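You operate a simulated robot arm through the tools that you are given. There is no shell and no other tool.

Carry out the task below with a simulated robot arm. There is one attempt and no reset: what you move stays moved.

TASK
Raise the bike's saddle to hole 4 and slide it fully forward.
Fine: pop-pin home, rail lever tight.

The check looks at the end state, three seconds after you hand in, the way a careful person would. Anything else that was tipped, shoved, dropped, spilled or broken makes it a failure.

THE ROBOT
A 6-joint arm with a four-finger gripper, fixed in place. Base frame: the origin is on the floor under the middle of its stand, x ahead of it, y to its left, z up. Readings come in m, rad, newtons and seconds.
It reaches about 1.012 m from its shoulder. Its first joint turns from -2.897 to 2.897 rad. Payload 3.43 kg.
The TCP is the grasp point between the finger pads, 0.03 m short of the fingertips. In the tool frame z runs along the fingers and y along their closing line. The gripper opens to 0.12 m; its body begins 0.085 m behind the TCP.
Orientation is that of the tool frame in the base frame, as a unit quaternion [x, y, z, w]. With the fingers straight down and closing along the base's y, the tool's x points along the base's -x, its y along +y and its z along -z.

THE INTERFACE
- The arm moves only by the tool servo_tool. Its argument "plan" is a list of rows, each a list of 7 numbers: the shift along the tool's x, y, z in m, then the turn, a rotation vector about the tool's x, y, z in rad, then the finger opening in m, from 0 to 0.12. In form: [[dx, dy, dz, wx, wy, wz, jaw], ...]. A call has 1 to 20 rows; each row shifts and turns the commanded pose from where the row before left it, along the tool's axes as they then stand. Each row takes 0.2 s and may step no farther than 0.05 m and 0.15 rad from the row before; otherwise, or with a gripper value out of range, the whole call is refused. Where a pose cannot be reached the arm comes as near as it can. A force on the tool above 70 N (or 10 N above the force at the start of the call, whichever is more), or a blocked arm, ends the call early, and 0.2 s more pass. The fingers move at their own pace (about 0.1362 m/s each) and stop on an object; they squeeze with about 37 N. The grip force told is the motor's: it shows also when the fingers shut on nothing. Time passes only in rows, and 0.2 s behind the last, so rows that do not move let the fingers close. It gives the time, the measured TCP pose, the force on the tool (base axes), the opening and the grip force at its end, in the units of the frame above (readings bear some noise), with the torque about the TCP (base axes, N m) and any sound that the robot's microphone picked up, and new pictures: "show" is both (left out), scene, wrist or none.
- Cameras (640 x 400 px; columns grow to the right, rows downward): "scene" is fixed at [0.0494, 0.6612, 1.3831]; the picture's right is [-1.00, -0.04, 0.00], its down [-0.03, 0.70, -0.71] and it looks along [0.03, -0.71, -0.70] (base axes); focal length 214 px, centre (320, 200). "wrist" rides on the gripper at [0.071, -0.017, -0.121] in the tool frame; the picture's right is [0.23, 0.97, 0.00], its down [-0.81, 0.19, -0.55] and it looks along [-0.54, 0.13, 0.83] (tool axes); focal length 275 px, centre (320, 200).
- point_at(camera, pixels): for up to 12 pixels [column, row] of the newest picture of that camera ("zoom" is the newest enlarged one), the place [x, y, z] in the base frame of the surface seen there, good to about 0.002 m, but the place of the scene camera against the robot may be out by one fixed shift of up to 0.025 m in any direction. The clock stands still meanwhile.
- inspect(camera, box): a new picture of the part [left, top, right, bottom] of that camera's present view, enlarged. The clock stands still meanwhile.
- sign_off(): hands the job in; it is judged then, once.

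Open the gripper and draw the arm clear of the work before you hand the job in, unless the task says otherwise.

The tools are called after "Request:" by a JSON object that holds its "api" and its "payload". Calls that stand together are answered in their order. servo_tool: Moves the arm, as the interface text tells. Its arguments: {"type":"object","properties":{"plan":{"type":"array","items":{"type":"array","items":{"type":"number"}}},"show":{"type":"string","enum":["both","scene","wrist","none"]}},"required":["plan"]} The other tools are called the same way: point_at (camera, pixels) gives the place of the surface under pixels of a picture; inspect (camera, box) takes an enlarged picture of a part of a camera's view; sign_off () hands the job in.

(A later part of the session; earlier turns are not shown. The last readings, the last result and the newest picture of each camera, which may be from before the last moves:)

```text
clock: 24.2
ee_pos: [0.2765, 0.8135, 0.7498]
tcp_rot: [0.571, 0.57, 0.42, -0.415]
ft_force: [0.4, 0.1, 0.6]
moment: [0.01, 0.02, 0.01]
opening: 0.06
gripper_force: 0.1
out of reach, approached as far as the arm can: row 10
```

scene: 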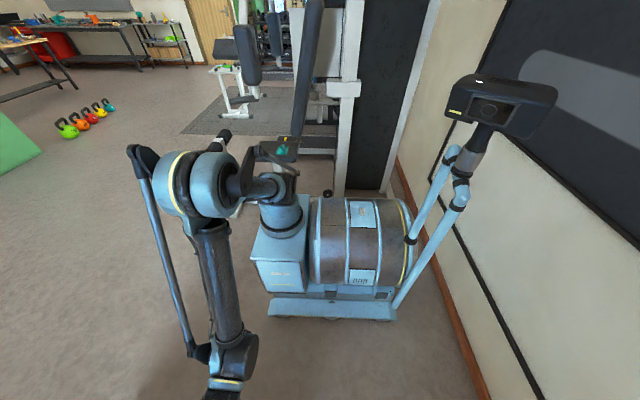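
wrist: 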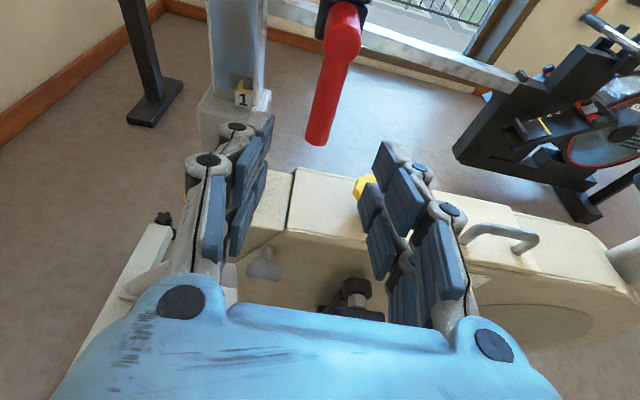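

Pose is good despite the flag. I advance along the slanted tool axis to straddle the lever near its end and close.

Request:
{"api": "servo_tool", "payload": {"plan": [[0.0144, -0.003, 0.026, 0, 0, 0, 0.06], [0, 0, 0.026, 0, 0, 0, 0.06], [0, 0, 0.0258, 0, 0, 0, 0.06]], "show": "wrist"}}

```text
clock: 25.0
ee_pos: [0.2793, 0.8935, 0.7397]
tcp_rot: [0.572, 0.569, 0.419, -0.417]
ft_force: [-0.1, 0.0, -0.6]
moment: [-0.01, 0.02, -0.02]
opening: 0.06
gripper_force: 0.0
out of reach, approached as far as the arm can: row 3
```

wrist: 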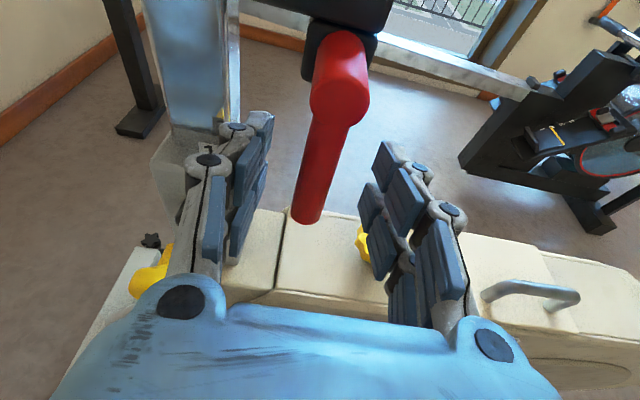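

TCP is 6 mm too far in +x; I correct and close on the lever.

Request:
{"api": "servo_tool", "payload": {"plan": [[0, -0.006, 0, 0, 0, 0, 0.05], [0, 0, 0, 0, 0, 0, 0.02], [0, 0, 0, 0, 0, 0, 0.005], [0, 0, 0, 0, 0, 0, 0.005]], "show": "wrist"}}

```text
clock: 26.0
ee_pos: [0.2765, 0.8912, 0.742]
tcp_rot: [0.571, 0.569, 0.419, -0.417]
ft_force: [-24.3, 6.4, 0.1]
moment: [0.25, -1.12, 0.16]
opening: 0.0174
gripper_force: 44.9
out of reach, approached as far as the arm can: row 1
```

wrist: 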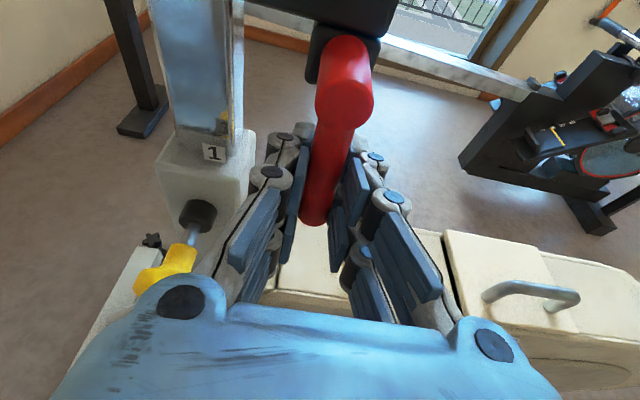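

The lever is gripped again (opening 0.0174). I turn it forward about its pivot with matched roll, three steps of 0.1 rad.

Request:
{"api": "servo_tool", "payload": {"plan": [[0.0003, 0.0056, 0, -0.0302, 0, -0.0953, 0.005], [0.0003, 0.0056, 0, -0.0302, 0, -0.0953, 0.005], [0.0003, 0.0056, 0, -0.0302, 0, -0.0953, 0.005]], "show": "wrist"}}

```text
clock: 26.8
ee_pos: [0.3009, 0.8916, 0.7432]
tcp_rot: [0.502, 0.626, 0.5, -0.326]
ft_force: [-42.0, 34.8, 3.9]
moment: [-0.31, -1.78, -0.03]
opening: 0.0233
gripper_force: 45.2
out of reach, approached as far as the arm can: row 2
```

wrist: 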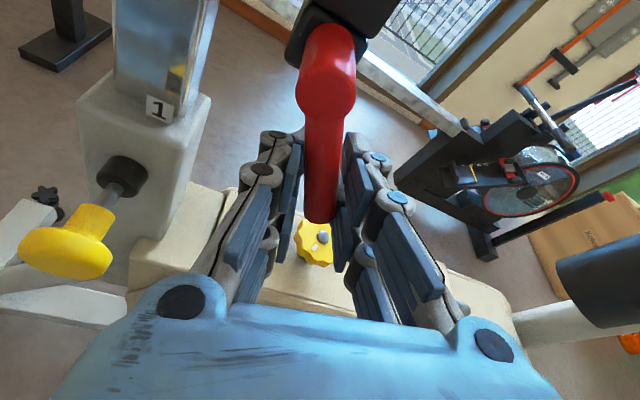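

The lever has clearly turned forward with the gripper (TCP x now 0.301). I measure its angle and continue if it is moving freely.

Request:
{"api": "point_at", "payload": {"camera": "wrist", "pixels": [[328, 85], [325, 125], [322, 160], [320, 195], [318, 215]]}}

```text
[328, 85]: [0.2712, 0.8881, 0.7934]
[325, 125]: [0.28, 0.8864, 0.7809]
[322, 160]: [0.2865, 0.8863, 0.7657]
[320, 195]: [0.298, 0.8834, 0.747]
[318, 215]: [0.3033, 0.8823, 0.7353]
```

The lever is at about 0.5 rad and turning; the gripper roll lags by 0.2 rad. I continue along the arc with a slightly faster roll.

Request:
{"api": "servo_tool", "payload": {"plan": [[0.0014, 0.007, -0.0004, -0.039, 0, -0.124, 0.005], [0.0012, 0.006, -0.0003, -0.039, 0, -0.124, 0.005], [0.001, 0.006, -0.0003, -0.039, 0, -0.124, 0.005]], "show": "wrist"}}

Request:
{"api": "point_at", "payload": {"camera": "wrist", "pixels": [[328, 85], [325, 125], [322, 160], [320, 195], [318, 215]]}}

```text
clock: 27.6
ee_pos: [0.3291, 0.8912, 0.7537]
tcp_rot: [0.399, 0.678, 0.585, -0.196]
ft_force: [-24.7, 27.7, -4.1]
moment: [-0.36, -1.19, -0.14]
opening: 0.0229
gripper_force: 44.8
out of reach, approached as far as the arm can: row 1, 2, 3
```

wrist: 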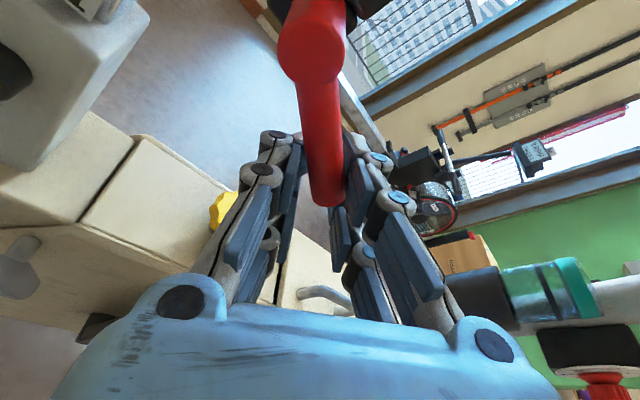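

```text
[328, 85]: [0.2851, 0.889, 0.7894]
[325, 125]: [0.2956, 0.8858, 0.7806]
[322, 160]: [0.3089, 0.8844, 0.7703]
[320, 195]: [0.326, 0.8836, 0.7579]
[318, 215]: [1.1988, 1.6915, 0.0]
```

The lever is now about 0.92 rad forward of vertical, still turning with moderate resistance. I go on along the arc.

Request:
{"api": "servo_tool", "payload": {"plan": [[0.003, 0.0072, -0.0006, -0.0437, 0, -0.133, 0.005], [0.003, 0.0072, -0.0006, -0.0437, 0, -0.133, 0.005], [0.003, 0.0072, -0.0006, -0.0437, 0, -0.133, 0.005]], "show": "both"}}

Request:
{"api": "point_at", "payload": {"camera": "wrist", "pixels": [[310, 60], [315, 90], [318, 125], [322, 160], [325, 190]]}}

```text
clock: 28.4
ee_pos: [0.3568, 0.8915, 0.7762]
tcp_rot: [0.267, 0.707, 0.652, -0.05]
ft_force: [-13.2, 2.1, -0.9]
moment: [-0.04, -0.23, -0.02]
opening: 0.0167
gripper_force: 44.8
out of reach, approached as far as the arm can: row 1, 2, 3
```

scene: 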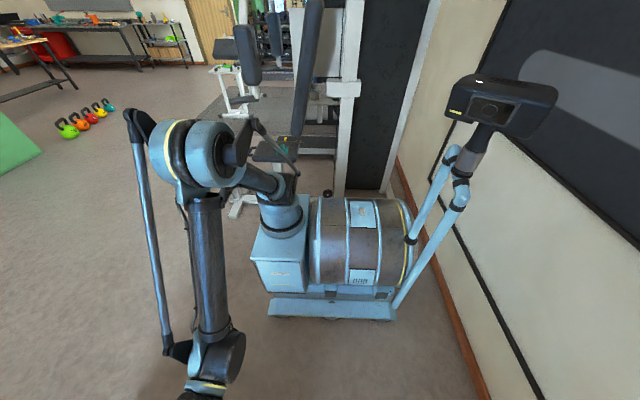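
wrist: 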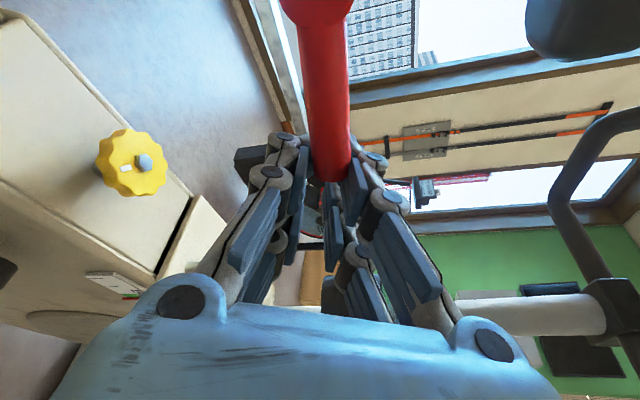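

```text
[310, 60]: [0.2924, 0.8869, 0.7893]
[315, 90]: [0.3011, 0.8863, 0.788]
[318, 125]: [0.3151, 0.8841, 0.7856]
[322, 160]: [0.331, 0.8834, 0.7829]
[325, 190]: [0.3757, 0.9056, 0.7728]
```

The lever is now about 1.4 rad, almost horizontal pointing forward, and force is low. I open, back off, and look at the state.

Request:
{"api": "servo_tool", "payload": {"plan": [[0, 0, 0, 0, 0, 0, 0.05], [0, 0, 0, 0, 0, 0, 0.06], [0, 0, -0.04, 0, 0, 0, 0.06], [0, 0, -0.04, 0, 0, 0, 0.06]], "show": "wrist"}}

```text
clock: 29.4
ee_pos: [0.3488, 0.8149, 0.7871]
tcp_rot: [0.267, 0.708, 0.652, -0.051]
ft_force: [-0.3, 1.2, -0.6]
moment: [0.01, -0.01, -0.02]
opening: 0.0602
gripper_force: 0.0
out of reach, approached as far as the arm can: row 3, 4
```

wrist: 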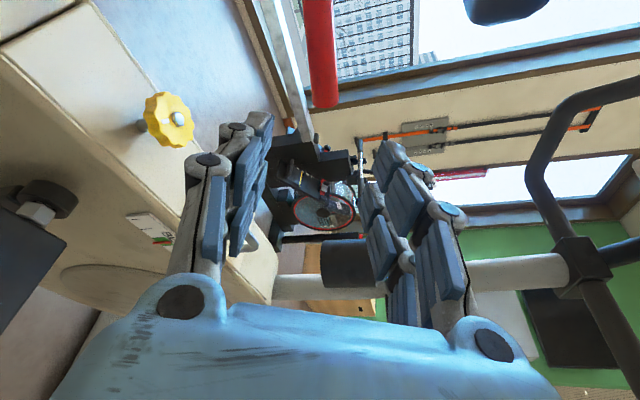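

The lever stays open. I roll the tool upright again while pulling back to see saddle, rail and lever together.

Request:
{"api": "servo_tool", "payload": {"plan": [[-0.003, 0, -0.0095, 0.0435, 0, 0.138, 0.06], [-0.003, 0, -0.0095, 0.0435, 0, 0.138, 0.06], [-0.003, 0, -0.0095, 0.0435, 0, 0.138, 0.06], [-0.003, 0, -0.0095, 0.0435, 0, 0.138, 0.06], [0, 0, 0, 0.0435, 0, 0.138, 0.06], [0, 0, 0, 0.0435, 0, 0.138, 0.06], [0, 0, 0, 0.0435, 0, 0.138, 0.06], [0, -0.03, 0, 0.0435, 0, 0.138, 0.06], [0, -0.03, 0, 0.0435, 0, 0.138, 0.06], [0.02, -0.03, 0, 0, 0.1, 0, 0.06], [0.02, -0.03, 0, 0, 0.1, 0, 0.06]], "show": "wrist"}}

Request:
{"api": "inspect", "payload": {"camera": "wrist", "box": [200, 0, 480, 260]}}

```text
clock: 31.8
ee_pos: [0.2556, 0.7864, 0.8334]
tcp_rot: [0.563, 0.479, 0.427, -0.521]
ft_force: [0.5, -0.3, -0.1]
moment: [-0.01, 0.01, 0.01]
opening: 0.0601
gripper_force: 0.0
out of reach, approached as far as the arm can: row 11
```

wrist: 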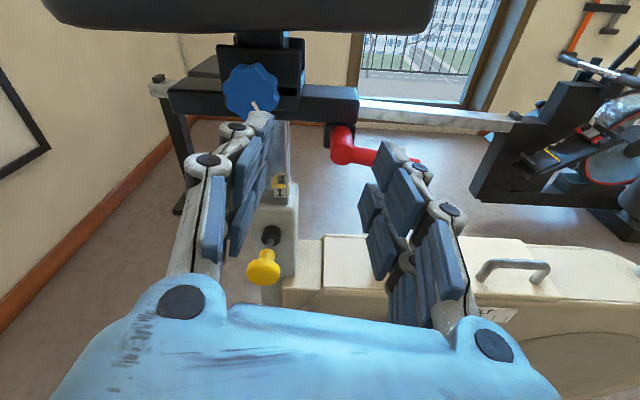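

```text
1.54 times, centred on (340, 130) of wrist
```

zoom: 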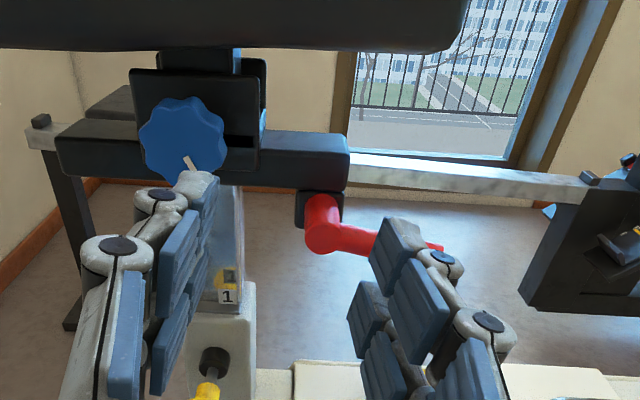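

The lever now points forward, horizontal. Before planning the lift I measure the post width and surrounding parts, and check the arm's shape in the scene picture to understand the reach flags.

Request:
{"api": "point_at", "payload": {"camera": "zoom", "pixels": [[208, 240], [240, 240], [215, 290], [180, 140], [262, 140], [340, 165], [320, 225], [345, 240], [230, 297], [200, 330], [185, 165], [70, 150]]}}

Request:
{"api": "servo_tool", "payload": {"plan": [[0, 0, 0, 0, 0, 0, 0.12]], "show": "both"}}

```text
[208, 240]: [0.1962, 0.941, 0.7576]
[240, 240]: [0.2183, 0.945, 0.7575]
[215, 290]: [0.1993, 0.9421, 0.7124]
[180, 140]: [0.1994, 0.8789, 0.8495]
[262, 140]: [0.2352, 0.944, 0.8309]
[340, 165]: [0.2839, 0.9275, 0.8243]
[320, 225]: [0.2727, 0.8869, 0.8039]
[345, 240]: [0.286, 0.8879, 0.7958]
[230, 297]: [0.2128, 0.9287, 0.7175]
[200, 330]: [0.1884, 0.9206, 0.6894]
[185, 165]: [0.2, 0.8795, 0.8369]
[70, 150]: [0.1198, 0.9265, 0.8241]
```

```text
clock: 32.2
ee_pos: [0.2542, 0.7856, 0.8329]
tcp_rot: [0.564, 0.479, 0.426, -0.521]
ft_force: [0.7, 0.4, 0.4]
moment: [-0.02, -0.01, 0.0]
opening: 0.1188
gripper_force: 0.1
```

scene: 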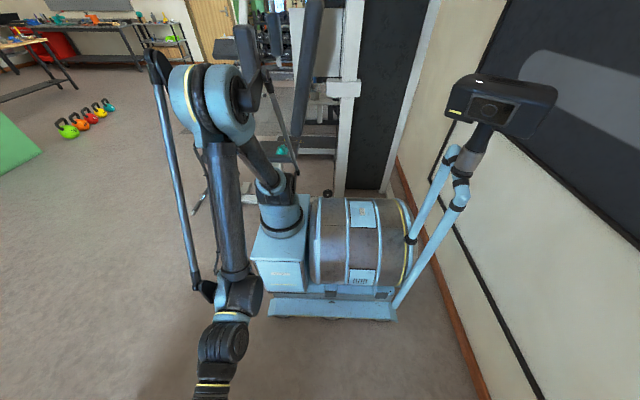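
wrist: 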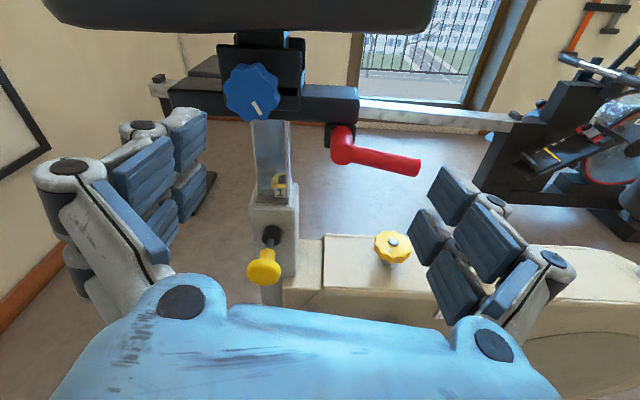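

Now I have an open view: post at (270,150), pin knob (265,266), lever from hub (343,150) to end (415,167). I measure finger pad extents and rail underside to check the fit between sleeve top and rail.

Request:
{"api": "point_at", "payload": {"camera": "wrist", "pixels": [[450, 172], [436, 200], [412, 225], [425, 262], [470, 190], [505, 205], [520, 250], [550, 258], [465, 310], [200, 115], [175, 205], [142, 128]]}}

Request:
{"api": "point_at", "payload": {"camera": "wrist", "pixels": [[252, 130], [290, 130], [250, 170], [292, 185], [279, 185], [270, 123], [310, 118], [200, 105], [350, 115], [330, 130], [330, 165], [275, 205]]}}

```text
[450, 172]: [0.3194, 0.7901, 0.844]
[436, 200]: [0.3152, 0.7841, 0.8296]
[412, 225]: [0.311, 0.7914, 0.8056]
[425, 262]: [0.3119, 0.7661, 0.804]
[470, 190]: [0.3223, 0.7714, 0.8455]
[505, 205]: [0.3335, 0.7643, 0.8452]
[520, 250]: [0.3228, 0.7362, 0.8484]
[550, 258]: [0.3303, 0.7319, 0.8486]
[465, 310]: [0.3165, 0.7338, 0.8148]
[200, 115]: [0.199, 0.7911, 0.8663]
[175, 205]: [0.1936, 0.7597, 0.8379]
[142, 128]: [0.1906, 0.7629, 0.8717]
```

```text
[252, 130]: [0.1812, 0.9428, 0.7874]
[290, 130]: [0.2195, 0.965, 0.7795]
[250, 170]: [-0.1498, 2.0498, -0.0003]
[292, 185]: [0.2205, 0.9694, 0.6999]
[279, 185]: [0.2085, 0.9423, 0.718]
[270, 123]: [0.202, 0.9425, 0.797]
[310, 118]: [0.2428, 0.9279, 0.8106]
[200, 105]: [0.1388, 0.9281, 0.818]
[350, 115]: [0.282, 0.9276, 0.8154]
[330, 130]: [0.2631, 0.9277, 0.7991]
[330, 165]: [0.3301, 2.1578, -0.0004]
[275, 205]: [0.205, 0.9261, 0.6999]
```

The fingers span only about ±24 mm in height, so they fit in the 0.70–0.80 gap around the post (x 0.180–0.2195). I straighten the tool, centre at x≈0.1995, z≈0.765 in front of the post.

Request:
{"api": "servo_tool", "payload": {"plan": [[0, 0, 0, 0, 0.0475, -0.09, 0.07], [0, 0, 0, 0, 0.0475, -0.09, 0.07], [-0.03, -0.025, 0, 0, 0, 0, 0.07], [-0.036, -0.03, 0, 0, 0, 0, 0.07]], "show": "wrist"}}

```text
clock: 33.2
ee_pos: [0.2373, 0.7874, 0.768]
tcp_rot: [-0.498, -0.503, -0.49, 0.508]
ft_force: [-0.5, 0.1, 0.6]
moment: [-0.04, 0.0, -0.02]
opening: 0.0698
gripper_force: 0.0
out of reach, approached as far as the arm can: row 3, 4
```

wrist: 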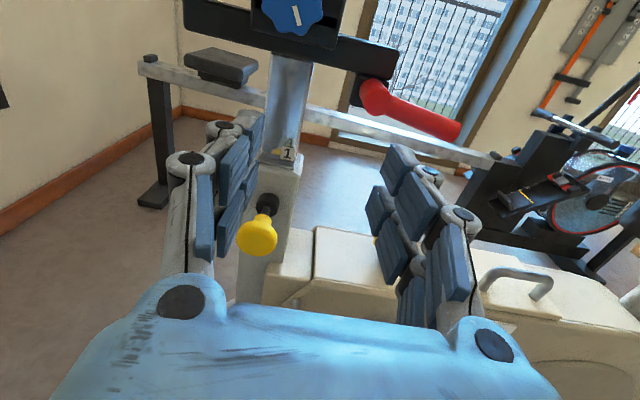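

x stopped at 0.237: the wrist seems limited in yaw when exactly level, while a slight downward pitch freed it before. I measure the top of my gripper body to see how much pitch the blue knob allows.

Request:
{"api": "point_at", "payload": {"camera": "wrist", "pixels": [[330, 320], [330, 350], [330, 385], [182, 302], [491, 345], [230, 310], [450, 330]]}}

```text
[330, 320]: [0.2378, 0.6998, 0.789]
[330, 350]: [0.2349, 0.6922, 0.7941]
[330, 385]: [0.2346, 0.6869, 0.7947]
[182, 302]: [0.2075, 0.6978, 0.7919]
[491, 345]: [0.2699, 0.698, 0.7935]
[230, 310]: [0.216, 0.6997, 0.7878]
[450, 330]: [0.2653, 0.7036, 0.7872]
```

The body is only ~27 mm thick above the tool axis, so a 0.33 rad pitch clears the blue knob. I pitch down and go to a stand-off on the approach line to the post.

Request:
{"api": "servo_tool", "payload": {"plan": [[0.005, 0, 0, 0, -0.11, 0, 0.07], [0.005, 0, 0, 0, -0.11, 0, 0.07], [0, -0.012, 0, 0, -0.11, 0, 0.07], [0.012, -0.013, 0.012, 0, 0, 0, 0.07], [0.012, -0.013, 0.013, 0, 0, 0, 0.07]], "show": "wrist"}}

```text
clock: 34.4
ee_pos: [0.2647, 0.8199, 0.7924]
tcp_rot: [0.576, 0.576, 0.405, -0.414]
ft_force: [0.4, -0.1, 0.4]
moment: [0.0, 0.01, -0.03]
opening: 0.0698
gripper_force: 0.0
out of reach, approached as far as the arm can: row 1, 2, 3, 4, 5
```

wrist: 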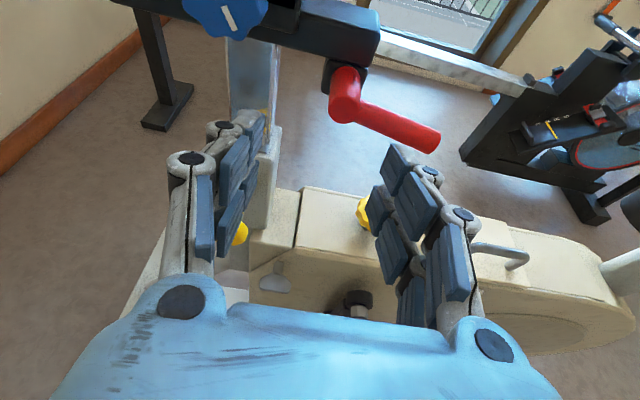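

x is still blocked (0.265), so orientation yaw must give. I try yawing the tool slightly toward −x and moving left.

Request:
{"api": "servo_tool", "payload": {"plan": [[0, -0.01, 0, 0.1, 0, 0, 0.07], [0, -0.02, 0, 0.1, 0, 0, 0.07], [0, -0.02, 0, 0, 0, 0, 0.07]], "show": "both"}}

```text
clock: 35.2
ee_pos: [0.2162, 0.8148, 0.796]
tcp_rot: [0.538, 0.608, 0.349, -0.467]
ft_force: [-0.8, 0.3, 0.4]
moment: [-0.02, 0.0, -0.01]
opening: 0.07
gripper_force: 0.0
```

scene: 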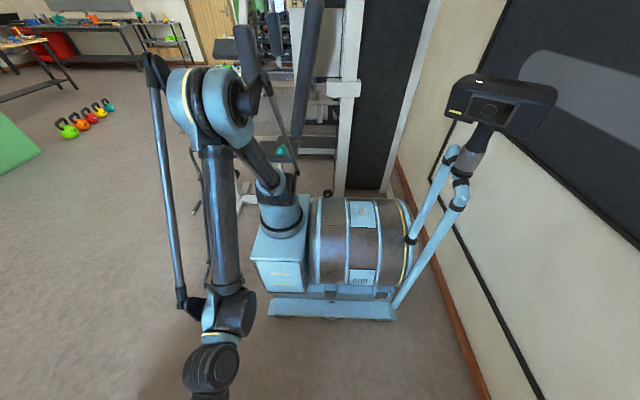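
wrist: 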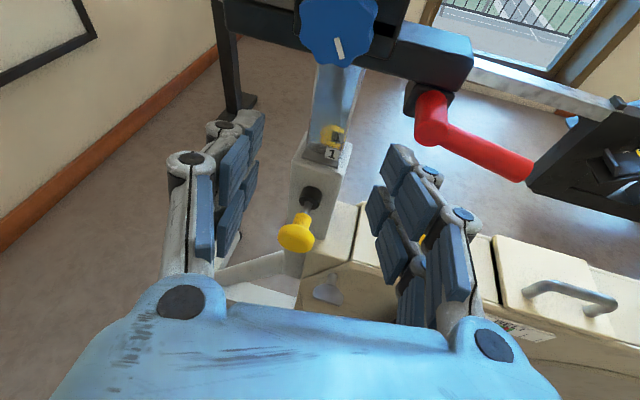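

Yawing 0.2 rad freed the motion (x 0.216), so I accept a small yaw. The post lies between the fingers' line; I advance about 60 % toward it with a small roll correction and check.

Request:
{"api": "servo_tool", "payload": {"plan": [[-0.0006, 0.0027, 0.0277, 0, 0, -0.08, 0.06], [-0.0006, 0.0027, 0.0277, 0, 0, 0, 0.06], [-0.0006, 0.0027, 0.0277, 0, 0, 0, 0.06]], "show": "wrist"}}

```text
clock: 36.0
ee_pos: [0.2083, 0.8903, 0.7693]
tcp_rot: [0.514, 0.629, 0.368, -0.452]
ft_force: [-0.5, 0.8, -0.1]
moment: [-0.01, 0.02, -0.03]
opening: 0.0598
gripper_force: 0.1
```

wrist: 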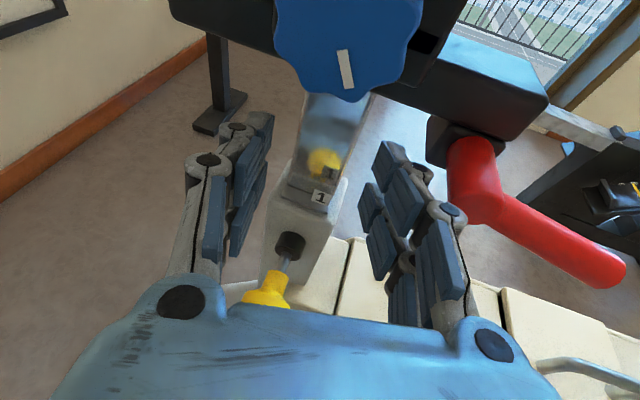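

The post (330,130) sits between the fingers with the lever well to the right. I advance the remaining 58 mm so the pads flank the post.

Request:
{"api": "servo_tool", "payload": {"plan": [[-0.0009, 0.0018, 0.0195, 0, 0, 0, 0.06], [-0.0009, 0.0018, 0.0195, 0, 0, 0, 0.06], [-0.0008, 0.0017, 0.0195, 0, 0, 0, 0.06]], "show": "wrist"}}

```text
clock: 36.8
ee_pos: [0.2032, 0.9451, 0.7464]
tcp_rot: [0.513, 0.63, 0.367, -0.453]
ft_force: [0.4, 1.0, 0.4]
moment: [0.03, -0.02, -0.01]
opening: 0.06
gripper_force: 0.0
```

wrist: 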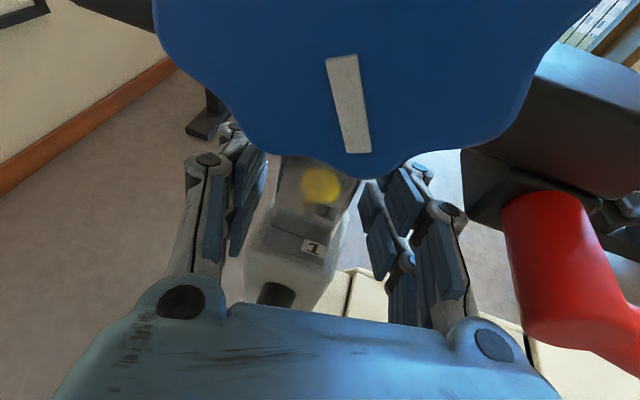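

No contact, and the pads flank the post. I try taking out part of the yaw while here so the pads sit flatter.

Request:
{"api": "servo_tool", "payload": {"plan": [[0, 0, 0, -0.06, 0, 0, 0.06], [0, 0, 0, -0.06, 0, 0, 0.06]], "show": "none"}}

```text
clock: 37.4
ee_pos: [0.2024, 0.9467, 0.7462]
tcp_rot: [0.54, 0.607, 0.404, -0.421]
ft_force: [-0.8, 0.8, -0.4]
moment: [-0.01, 0.01, -0.02]
opening: 0.0602
gripper_force: 0.1
```

That worked without drift. I remove the rest of the yaw and centre on x≈0.2.

Request:
{"api": "servo_tool", "payload": {"plan": [[0, -0.002, 0, -0.07, 0, 0, 0.06]], "show": "none"}}

```text
clock: 37.8
ee_pos: [0.2014, 0.9464, 0.7465]
tcp_rot: [0.54, 0.607, 0.405, -0.421]
ft_force: [-1.0, -0.2, -0.3]
moment: [0.01, 0.0, -0.01]
opening: 0.0601
gripper_force: 0.1
out of reach, approached as far as the arm can: row 1
```

The yaw limit leaves 0.075 rad, which is fine. I close on the post.

Request:
{"api": "servo_tool", "payload": {"plan": [[0, 0, 0, 0, 0, 0, 0.045], [0, 0, 0, 0, 0, 0, 0.025], [0, 0, 0, 0, 0, 0, 0.025]], "show": "wrist"}}

```text
clock: 38.6
ee_pos: [0.2015, 0.9458, 0.7476]
tcp_rot: [0.54, 0.606, 0.404, -0.422]
ft_force: [-10.4, -5.1, -1.4]
moment: [-0.3, 2.33, -1.17]
opening: 0.0423
gripper_force: 45.5
```

wrist: 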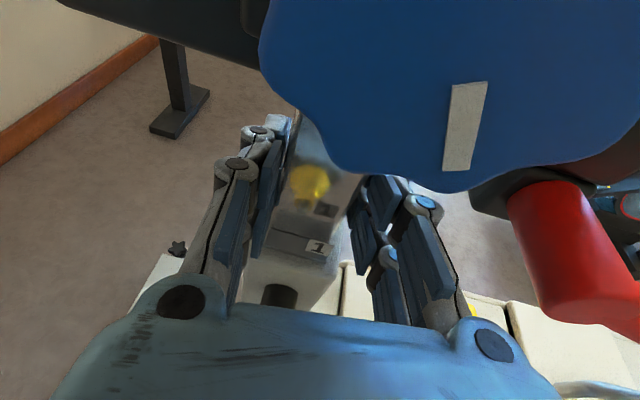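

The post is gripped (opening 0.0423). I lift straight up 10 mm slowly and watch force and the tag.

Request:
{"api": "servo_tool", "payload": {"plan": [[0.0047, 0.0002, -0.0016, 0, 0, 0, 0.02], [0.0047, 0.0002, -0.0016, 0, 0, 0, 0.02]], "show": "wrist"}}

```text
clock: 39.2
ee_pos: [0.2011, 0.945, 0.7559]
tcp_rot: [0.54, 0.606, 0.405, -0.42]
ft_force: [7.6, -9.5, -3.7]
moment: [-1.02, 1.94, -1.04]
opening: 0.0421
gripper_force: 45.4
```

wrist: 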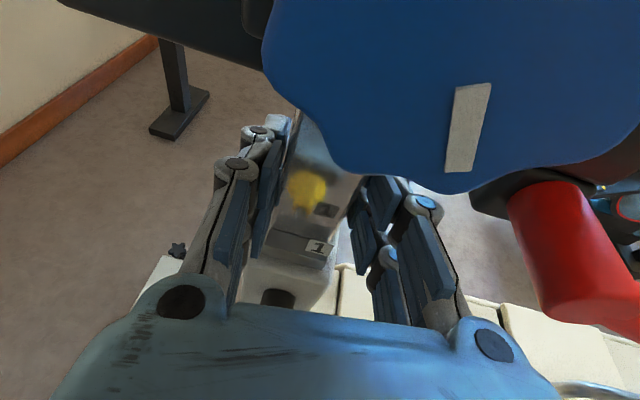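

The post came up about 9 mm with hardly any load. I zoom in on the tag and sleeve.

Request:
{"api": "inspect", "payload": {"camera": "wrist", "box": [230, 110, 400, 310]}}

Request:
{"api": "point_at", "payload": {"camera": "wrist", "pixels": [[319, 247], [300, 225], [290, 250], [278, 262], [270, 280], [470, 120], [300, 235], [330, 225]]}}

```text
2.00 times, centred on (315, 210) of wrist
```

zoom: 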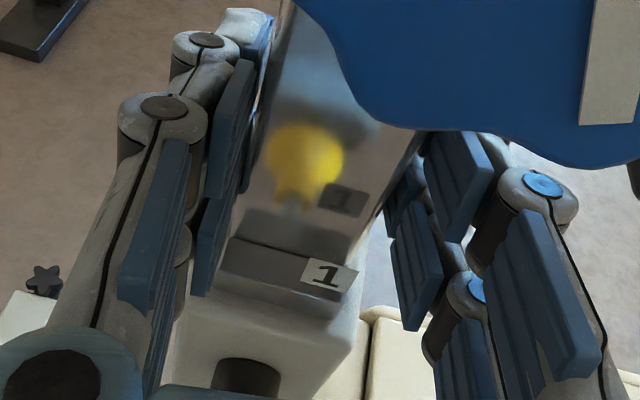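

```text
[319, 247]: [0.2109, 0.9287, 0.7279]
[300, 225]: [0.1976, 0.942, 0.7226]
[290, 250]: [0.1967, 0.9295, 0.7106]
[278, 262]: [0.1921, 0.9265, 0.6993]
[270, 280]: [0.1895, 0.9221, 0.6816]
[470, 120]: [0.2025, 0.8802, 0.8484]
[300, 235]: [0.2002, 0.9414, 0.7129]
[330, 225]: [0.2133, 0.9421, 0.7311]
```

The tag is on the post (it rose from ≈0.7175 to 0.728 while the sleeve top stays at 0.70). I lift another 20 mm to see the next tag emerge.

Request:
{"api": "servo_tool", "payload": {"plan": [[0.0066, 0.0002, -0.0022, 0, 0, 0, 0.02], [0.0066, 0.0002, -0.0022, 0, 0, 0, 0.02], [0.0066, 0.0002, -0.0022, 0, 0, 0, 0.02]], "show": "wrist"}}

Request:
{"api": "inspect", "payload": {"camera": "wrist", "box": [230, 110, 400, 310]}}

```text
clock: 40.0
ee_pos: [0.2017, 0.9461, 0.7751]
tcp_rot: [0.539, 0.606, 0.405, -0.421]
ft_force: [21.6, -13.3, -4.2]
moment: [-0.51, 1.8, -1.29]
opening: 0.0416
gripper_force: 45.1
```

wrist: 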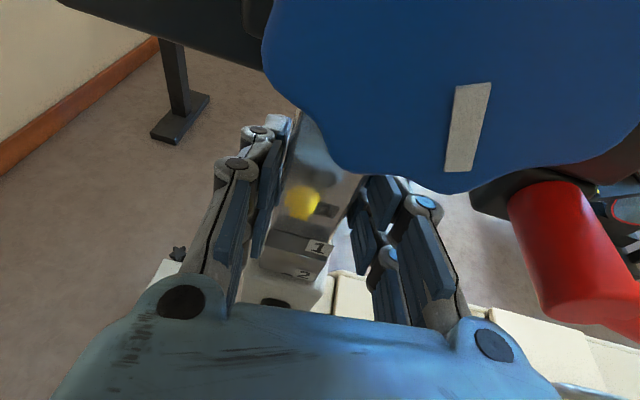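

```text
2.00 times, centred on (315, 210) of wrist
```

zoom: 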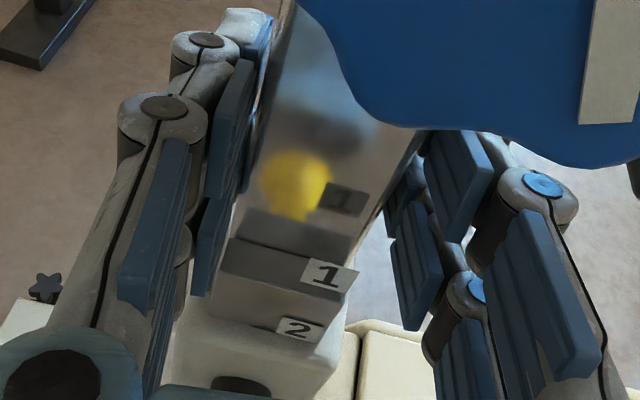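

Tag "2" now appears above the sleeve after ~27 mm of lift. I measure the spacing between tags 1 and 2 and the sleeve edge.

Request:
{"api": "point_at", "payload": {"camera": "zoom", "pixels": [[329, 275], [300, 328], [325, 262], [322, 288], [303, 318], [297, 338], [250, 262], [240, 320], [260, 345], [240, 375]]}}

```text
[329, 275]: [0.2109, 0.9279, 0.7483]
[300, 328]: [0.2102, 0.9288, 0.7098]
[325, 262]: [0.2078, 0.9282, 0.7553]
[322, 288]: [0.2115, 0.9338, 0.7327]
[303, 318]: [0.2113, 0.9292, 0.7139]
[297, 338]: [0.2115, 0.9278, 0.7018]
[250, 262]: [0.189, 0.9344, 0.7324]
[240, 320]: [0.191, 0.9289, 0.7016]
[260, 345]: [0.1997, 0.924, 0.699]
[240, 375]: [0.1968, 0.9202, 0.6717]
```

Tag spacing is ≈38–40 mm per hole, so hole 4 should be about 115–120 mm of lift. Before going on I test safely whether the post stays put when released: lower to ~8 mm lift and open.

Request:
{"api": "servo_tool", "payload": {"plan": [[-0.0062, -0.0002, 0.0021, 0, 0, 0, 0.02], [-0.0062, -0.0002, 0.0021, 0, 0, 0, 0.02], [-0.0062, -0.0002, 0.0021, 0, 0, 0, 0.02], [0, 0, 0, 0, 0, 0, 0.02]], "show": "none"}}

Request:
{"api": "inspect", "payload": {"camera": "wrist", "box": [230, 110, 400, 310]}}

Request:
{"api": "point_at", "payload": {"camera": "zoom", "pixels": [[329, 275], [325, 262], [334, 270], [580, 60], [240, 370]]}}

```text
clock: 41.0
ee_pos: [0.2004, 0.9454, 0.7562]
tcp_rot: [0.54, 0.606, 0.405, -0.421]
ft_force: [19.3, 8.6, 4.9]
moment: [0.76, 1.77, -1.59]
opening: 0.0421
gripper_force: 44.6
```

```text
2.00 times, centred on (315, 210) of wrist
```

zoom: 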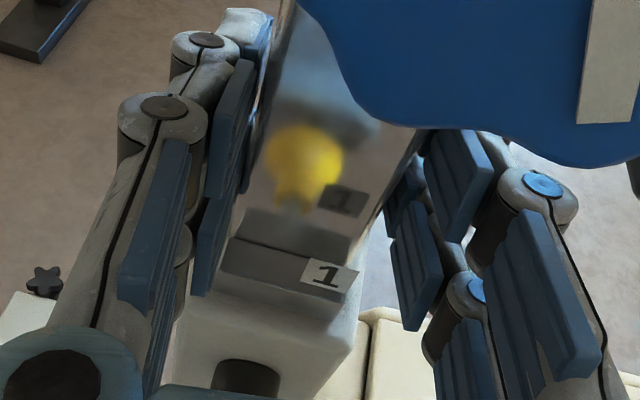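

```text
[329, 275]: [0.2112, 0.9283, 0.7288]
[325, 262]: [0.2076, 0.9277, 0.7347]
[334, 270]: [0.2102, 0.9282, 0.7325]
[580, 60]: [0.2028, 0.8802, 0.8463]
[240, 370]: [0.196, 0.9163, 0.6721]
```

Force is −4 N lifting and +5 N lowering: that is friction with the weight balanced, so it should hold. I open slightly to confirm.

Request:
{"api": "servo_tool", "payload": {"plan": [[0, 0, 0, 0, 0, 0, 0.055], [0, 0, 0, 0, 0, 0, 0.055], [0, 0, 0, 0, 0, 0, 0.055]], "show": "none"}}

Request:
{"api": "inspect", "payload": {"camera": "wrist", "box": [230, 110, 400, 310]}}

Request:
{"api": "point_at", "payload": {"camera": "zoom", "pixels": [[329, 275], [325, 262], [334, 270], [580, 60], [240, 370]]}}

```text
clock: 41.8
ee_pos: [0.2004, 0.9457, 0.7566]
tcp_rot: [0.54, 0.606, 0.405, -0.42]
ft_force: [-0.3, 1.0, -0.2]
moment: [0.01, 0.01, -0.03]
opening: 0.055
gripper_force: 0.1
```

```text
2.00 times, centred on (315, 210) of wrist
```

zoom: 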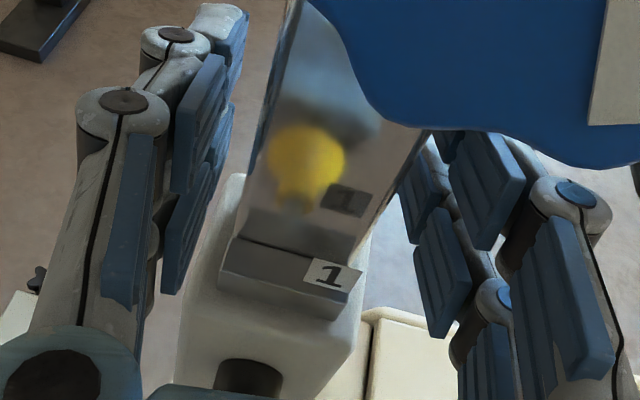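

```text
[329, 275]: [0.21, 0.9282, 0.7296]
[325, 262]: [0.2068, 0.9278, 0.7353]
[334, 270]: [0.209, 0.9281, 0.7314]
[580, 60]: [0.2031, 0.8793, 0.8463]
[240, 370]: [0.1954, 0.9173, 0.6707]
```

The post holds by friction when released. I close again and lift about 97 mm more in two stages, watching for side forces.

Request:
{"api": "servo_tool", "payload": {"plan": [[0, 0, 0, 0, 0, 0, 0.03], [0, 0, 0, 0, 0, 0, 0.02], [0.0095, 0.0003, -0.0032, 0, 0, 0, 0.02], [0.0095, 0.0003, -0.0032, 0, 0, 0, 0.02], [0.0095, 0.0003, -0.0032, 0, 0, 0, 0.02], [0.0095, 0.0003, -0.0032, 0, 0, 0, 0.02], [0.0095, 0.0003, -0.0032, 0, 0, 0, 0.02]], "show": "wrist"}}

Request:
{"api": "inspect", "payload": {"camera": "wrist", "box": [230, 110, 400, 310]}}

```text
clock: 43.4
ee_pos: [0.2004, 0.9453, 0.8094]
tcp_rot: [0.54, 0.606, 0.405, -0.42]
ft_force: [21.4, -32.7, -4.3]
moment: [-0.21, 1.63, -1.53]
opening: 0.0423
gripper_force: 45.8
```

wrist: 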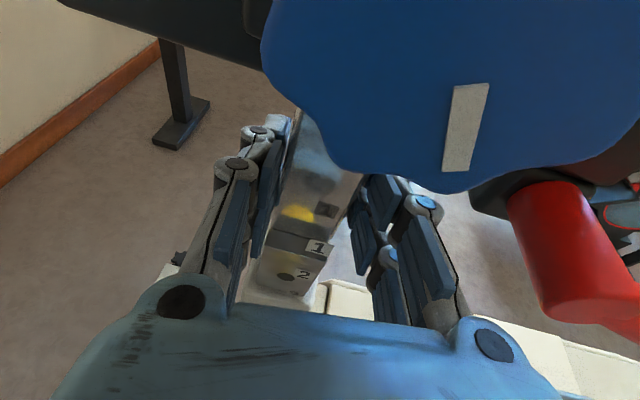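

```text
2.00 times, centred on (315, 210) of wrist
```

zoom: 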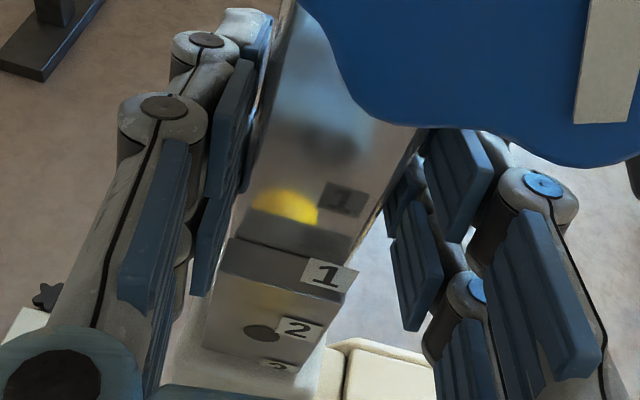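

Now tag "2" with a dark hole beside it at zoom (262,332), and tag "3" begin to show. I measure hole and tags to find which hole belongs to which number and where the pin sits.

Request:
{"api": "point_at", "payload": {"camera": "zoom", "pixels": [[262, 332], [262, 326], [262, 339], [297, 328], [327, 274], [240, 255], [220, 330], [275, 365], [290, 300], [245, 330], [278, 332]]}}

Request:
{"api": "inspect", "payload": {"camera": "wrist", "box": [265, 220, 345, 310]}}

```text
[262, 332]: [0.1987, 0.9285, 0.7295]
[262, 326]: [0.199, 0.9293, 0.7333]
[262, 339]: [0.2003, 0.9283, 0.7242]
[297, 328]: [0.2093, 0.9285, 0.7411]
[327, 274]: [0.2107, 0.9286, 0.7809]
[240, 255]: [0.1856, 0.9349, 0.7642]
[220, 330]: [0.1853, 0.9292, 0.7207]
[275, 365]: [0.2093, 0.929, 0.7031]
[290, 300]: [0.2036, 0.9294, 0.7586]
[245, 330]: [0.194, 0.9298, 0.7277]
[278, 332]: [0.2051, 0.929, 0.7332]
```

```text
4.44 times, centred on (305, 265) of wrist
```

zoom: 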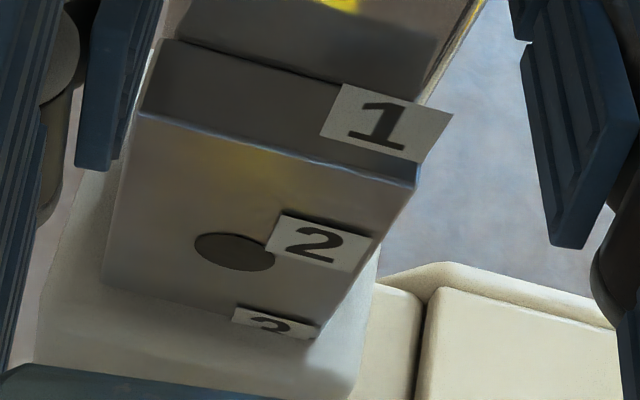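

The dark hole was at z≈0.668 before lifting — exactly the pin's height — so that is hole 1, and each tag reads at the sleeve lip for its hole. I lift 43 mm more, to just below hole 4, and compare hole spacing.

Request:
{"api": "servo_tool", "payload": {"plan": [[0.0099, 0.0003, -0.0042, 0, 0, 0, 0.02], [0.0102, 0.0003, -0.0034, 0, 0, 0, 0.02], [0.0102, 0.0003, -0.0034, 0, 0, 0, 0.02], [0.0102, 0.0003, -0.0034, 0, 0, 0, 0.02], [0, 0, 0, 0, 0, 0, 0.02]], "show": "both"}}

Request:
{"api": "inspect", "payload": {"camera": "wrist", "box": [245, 210, 345, 310]}}

```text
clock: 44.6
ee_pos: [0.201, 0.9455, 0.8513]
tcp_rot: [0.54, 0.606, 0.405, -0.421]
ft_force: [26.4, -30.8, -2.7]
moment: [-0.41, 1.86, -1.51]
opening: 0.0423
gripper_force: 44.8
```

scene: 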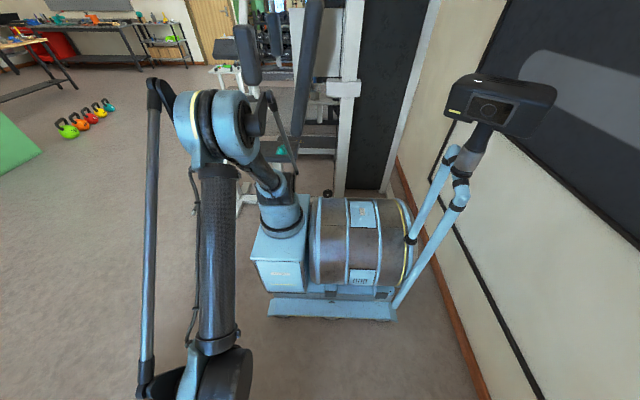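
wrist: 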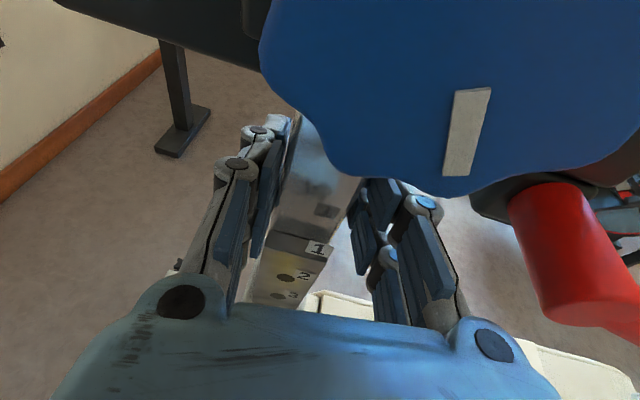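

```text
4.00 times, centred on (295, 260) of wrist
```

zoom: 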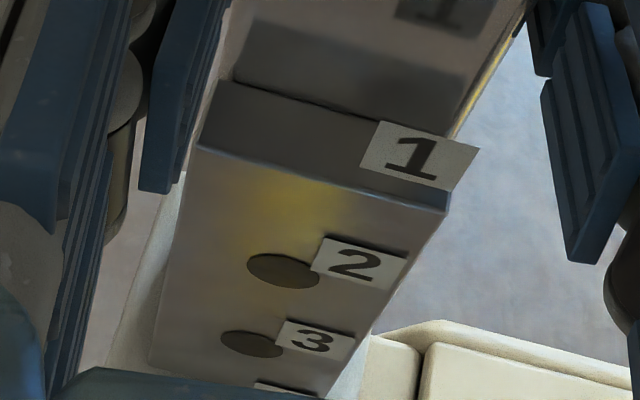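

Two holes now show, next to tags 2 and 3, and tag "4" begins to appear. I measure their heights.

Request:
{"api": "point_at", "payload": {"camera": "zoom", "pixels": [[283, 270], [283, 262], [283, 280], [252, 343], [252, 336], [252, 350], [415, 158], [357, 263], [312, 340], [290, 388], [320, 190]]}}

```text
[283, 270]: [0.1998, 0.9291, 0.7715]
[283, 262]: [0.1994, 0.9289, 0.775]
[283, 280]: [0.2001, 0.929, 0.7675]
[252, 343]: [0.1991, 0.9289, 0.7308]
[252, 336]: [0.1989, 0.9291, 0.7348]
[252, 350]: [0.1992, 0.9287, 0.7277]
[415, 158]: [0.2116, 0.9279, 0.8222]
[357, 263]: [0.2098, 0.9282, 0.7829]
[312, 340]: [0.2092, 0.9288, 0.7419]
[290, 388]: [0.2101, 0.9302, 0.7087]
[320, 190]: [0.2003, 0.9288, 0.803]
```

Pitch is 0.040 m (holes at 0.7715 and 0.7308; tags likewise), so hole 4 needs a total lift of 0.120 — hole 1 should end at z≈0.788. I lift the remaining ≈16.5 mm.

Request:
{"api": "servo_tool", "payload": {"plan": [[0.0078, 0.0003, -0.0026, 0, 0, 0, 0.02], [0.0078, 0.0003, -0.0026, 0, 0, 0, 0.02], [0, 0, 0, 0, 0, 0, 0.02]], "show": "wrist"}}

Request:
{"api": "inspect", "payload": {"camera": "wrist", "box": [245, 210, 345, 310]}}

Request:
{"api": "point_at", "payload": {"camera": "zoom", "pixels": [[283, 270], [283, 262], [283, 280], [252, 343], [252, 336], [252, 350], [415, 158], [357, 263], [312, 340], [290, 388], [320, 190]]}}

```text
clock: 45.4
ee_pos: [0.2015, 0.9469, 0.8657]
tcp_rot: [0.541, 0.606, 0.404, -0.42]
ft_force: [30.4, -18.2, -31.3]
moment: [-0.71, 2.0, -1.54]
opening: 0.0422
gripper_force: 44.8
```

wrist: 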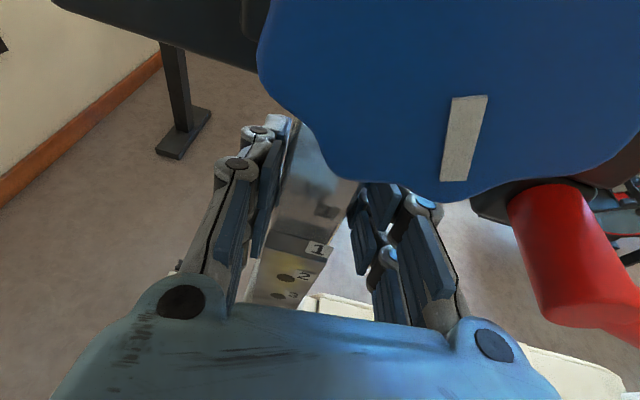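

```text
4.00 times, centred on (295, 260) of wrist
```

zoom: 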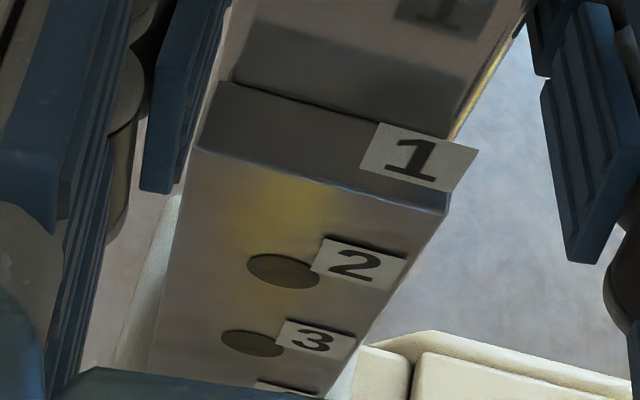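

```text
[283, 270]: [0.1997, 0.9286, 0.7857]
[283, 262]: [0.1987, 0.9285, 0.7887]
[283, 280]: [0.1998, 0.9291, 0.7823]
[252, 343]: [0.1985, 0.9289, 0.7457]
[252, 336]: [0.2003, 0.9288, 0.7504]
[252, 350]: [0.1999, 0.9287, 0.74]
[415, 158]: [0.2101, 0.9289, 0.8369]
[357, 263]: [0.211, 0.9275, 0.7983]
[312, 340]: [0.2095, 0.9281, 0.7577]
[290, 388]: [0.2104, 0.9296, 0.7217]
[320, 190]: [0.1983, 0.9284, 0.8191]
```

The post stands at ≈0.118 m of lift with 31 N resisting, maybe a top stop. I lift another 3 mm gently to see whether it gives or is the end of travel.

Request:
{"api": "servo_tool", "payload": {"plan": [[0.0028, 0.0001, -0.001, 0, 0, 0, 0.02], [0, 0, 0, 0, 0, 0, 0.02]], "show": "none"}}

Request:
{"api": "inspect", "payload": {"camera": "wrist", "box": [245, 210, 345, 310]}}

Request:
{"api": "point_at", "payload": {"camera": "zoom", "pixels": [[283, 270], [283, 262], [283, 280], [252, 343], [252, 336], [252, 350], [415, 158], [357, 263], [312, 340]]}}

```text
clock: 46.0
ee_pos: [0.2005, 0.9465, 0.8689]
tcp_rot: [0.54, 0.607, 0.404, -0.42]
ft_force: [33.4, 12.7, -39.5]
moment: [-0.94, 2.1, -1.41]
opening: 0.0425
gripper_force: 45.2
```

```text
4.00 times, centred on (295, 260) of wrist
```

zoom: 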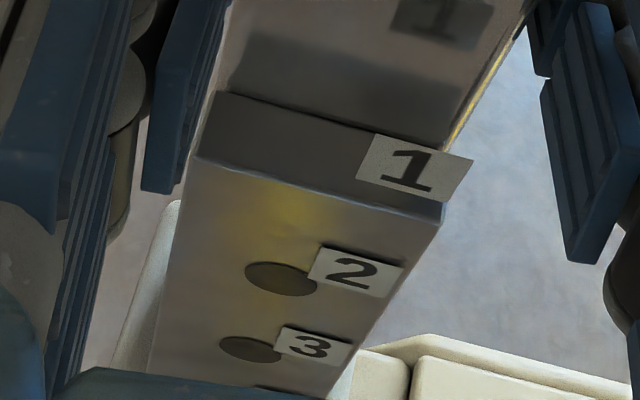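

```text
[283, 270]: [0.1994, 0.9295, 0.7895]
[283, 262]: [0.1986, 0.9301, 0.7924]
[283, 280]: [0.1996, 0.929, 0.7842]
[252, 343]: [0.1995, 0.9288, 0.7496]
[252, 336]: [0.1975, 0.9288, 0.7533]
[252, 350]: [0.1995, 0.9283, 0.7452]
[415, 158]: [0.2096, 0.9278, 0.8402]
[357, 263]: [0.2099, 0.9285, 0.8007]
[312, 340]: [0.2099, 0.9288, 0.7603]
```

The picture shapes shifted slightly in the grip, so the post met a stop and the pads slipped a little. I re-measure the hole centres now.

Request:
{"api": "point_at", "payload": {"camera": "zoom", "pixels": [[281, 278], [281, 266], [281, 291], [251, 350], [251, 340], [251, 361], [413, 168], [355, 272], [310, 346], [130, 340], [380, 360]]}}

Request:
{"api": "inspect", "payload": {"camera": "wrist", "box": [200, 0, 640, 300]}}

```text
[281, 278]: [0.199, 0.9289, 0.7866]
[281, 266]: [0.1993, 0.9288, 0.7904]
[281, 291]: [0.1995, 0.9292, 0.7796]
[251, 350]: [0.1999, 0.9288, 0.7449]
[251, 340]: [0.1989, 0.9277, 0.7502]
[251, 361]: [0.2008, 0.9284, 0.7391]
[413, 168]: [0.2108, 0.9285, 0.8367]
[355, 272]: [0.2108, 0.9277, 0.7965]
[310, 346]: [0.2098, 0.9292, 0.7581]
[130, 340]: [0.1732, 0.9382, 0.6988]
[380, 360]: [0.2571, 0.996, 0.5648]
```

```text
1.33 times, centred on (420, 150) of wrist
```

zoom: 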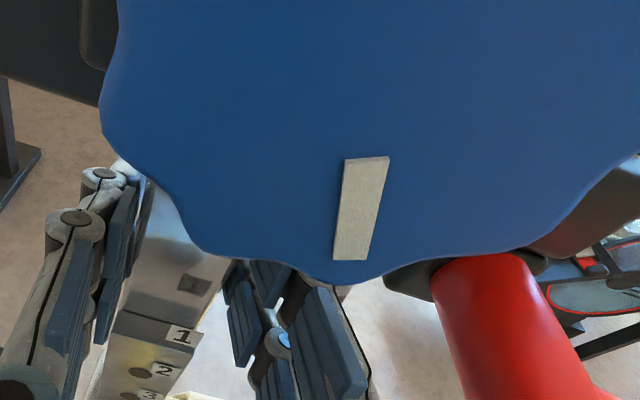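

Hole 1 now sits at z≈0.7866, putting hole 4 at ≈0.667, level with the pin (0.668) to about a millimetre. I release the post and back straight out.

Request:
{"api": "servo_tool", "payload": {"plan": [[0, 0, 0, 0, 0, 0, 0.05], [0, 0, 0, 0, 0, 0, 0.06], [0, 0, -0.03, 0, 0, 0, 0.06], [0, 0, -0.04, 0, 0, 0, 0.06], [0, 0, -0.04, 0, 0, 0, 0.06]], "show": "wrist"}}

Request:
{"api": "inspect", "payload": {"camera": "wrist", "box": [250, 60, 430, 260]}}

```text
clock: 47.2
ee_pos: [0.2087, 0.8385, 0.9025]
tcp_rot: [0.539, 0.607, 0.404, -0.421]
ft_force: [-0.2, 0.7, -0.2]
moment: [-0.01, 0.0, 0.0]
opening: 0.0599
gripper_force: 0.0
```

wrist: 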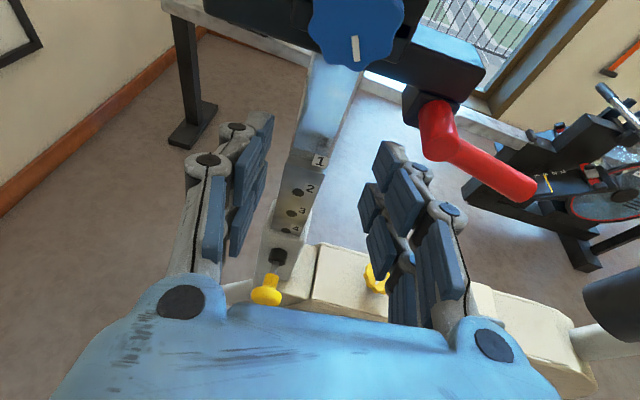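

```text
2.00 times, centred on (340, 160) of wrist
```

zoom: 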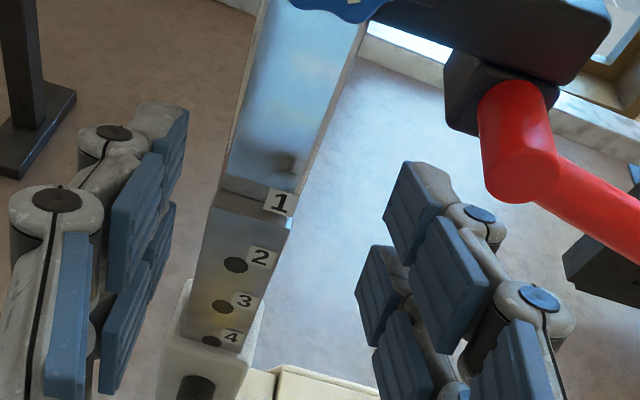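

Tag "4" now reads just at the sleeve lip, so the post is at hole 4 height. I back off and go down to a stand-off in front of the pin knob.

Request:
{"api": "servo_tool", "payload": {"plan": [[-0.0141, -0.0042, -0.0425, 0, 0, 0, 0.08], [-0.0403, -0.0066, 0.0135, 0, 0, 0, 0.08], [-0.0403, -0.0066, 0.0135, 0, 0, 0, 0.08], [-0.0403, -0.0016, 0.0135, 0, 0, 0, 0.08], [-0.0403, -0.0016, 0.0135, 0, 0, 0, 0.08], [-0.0403, -0.0016, 0.0135, 0, 0, 0, 0.08]], "show": "wrist"}}

```text
clock: 48.6
ee_pos: [0.1972, 0.7961, 0.6905]
tcp_rot: [0.538, 0.609, 0.403, -0.422]
ft_force: [-1.1, 0.2, 0.9]
moment: [-0.03, 0.01, 0.02]
opening: 0.0799
gripper_force: 0.1
```

wrist: 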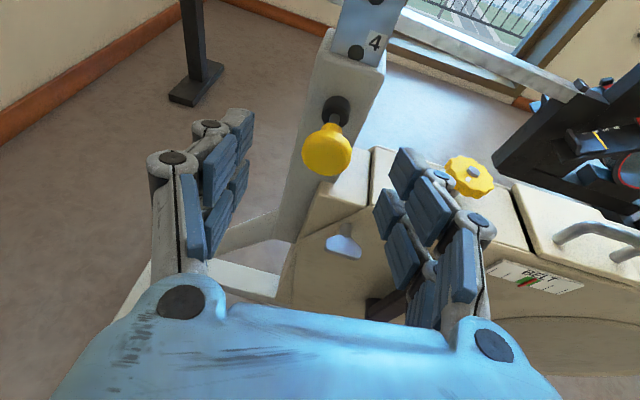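

I'm in front of the knob (327,148), with "4" at the lip (375,43). I measure the knob and the visible hole before pushing.

Request:
{"api": "point_at", "payload": {"camera": "wrist", "pixels": [[327, 150], [318, 150], [336, 150], [357, 52], [375, 43], [335, 112], [350, 90]]}}

Request:
{"api": "inspect", "payload": {"camera": "wrist", "box": [280, 0, 420, 190]}}

```text
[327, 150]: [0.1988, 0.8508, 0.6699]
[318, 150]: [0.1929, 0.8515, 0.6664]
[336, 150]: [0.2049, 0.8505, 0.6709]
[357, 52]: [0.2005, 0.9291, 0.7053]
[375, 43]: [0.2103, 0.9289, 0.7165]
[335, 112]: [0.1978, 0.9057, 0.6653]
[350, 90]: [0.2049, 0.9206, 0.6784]
```

```text
2.11 times, centred on (350, 95) of wrist
```

zoom: 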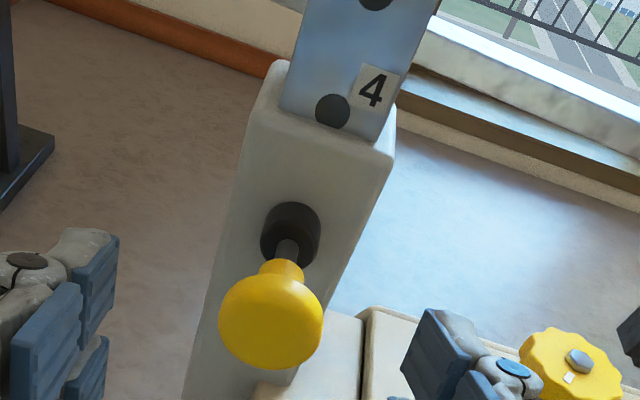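

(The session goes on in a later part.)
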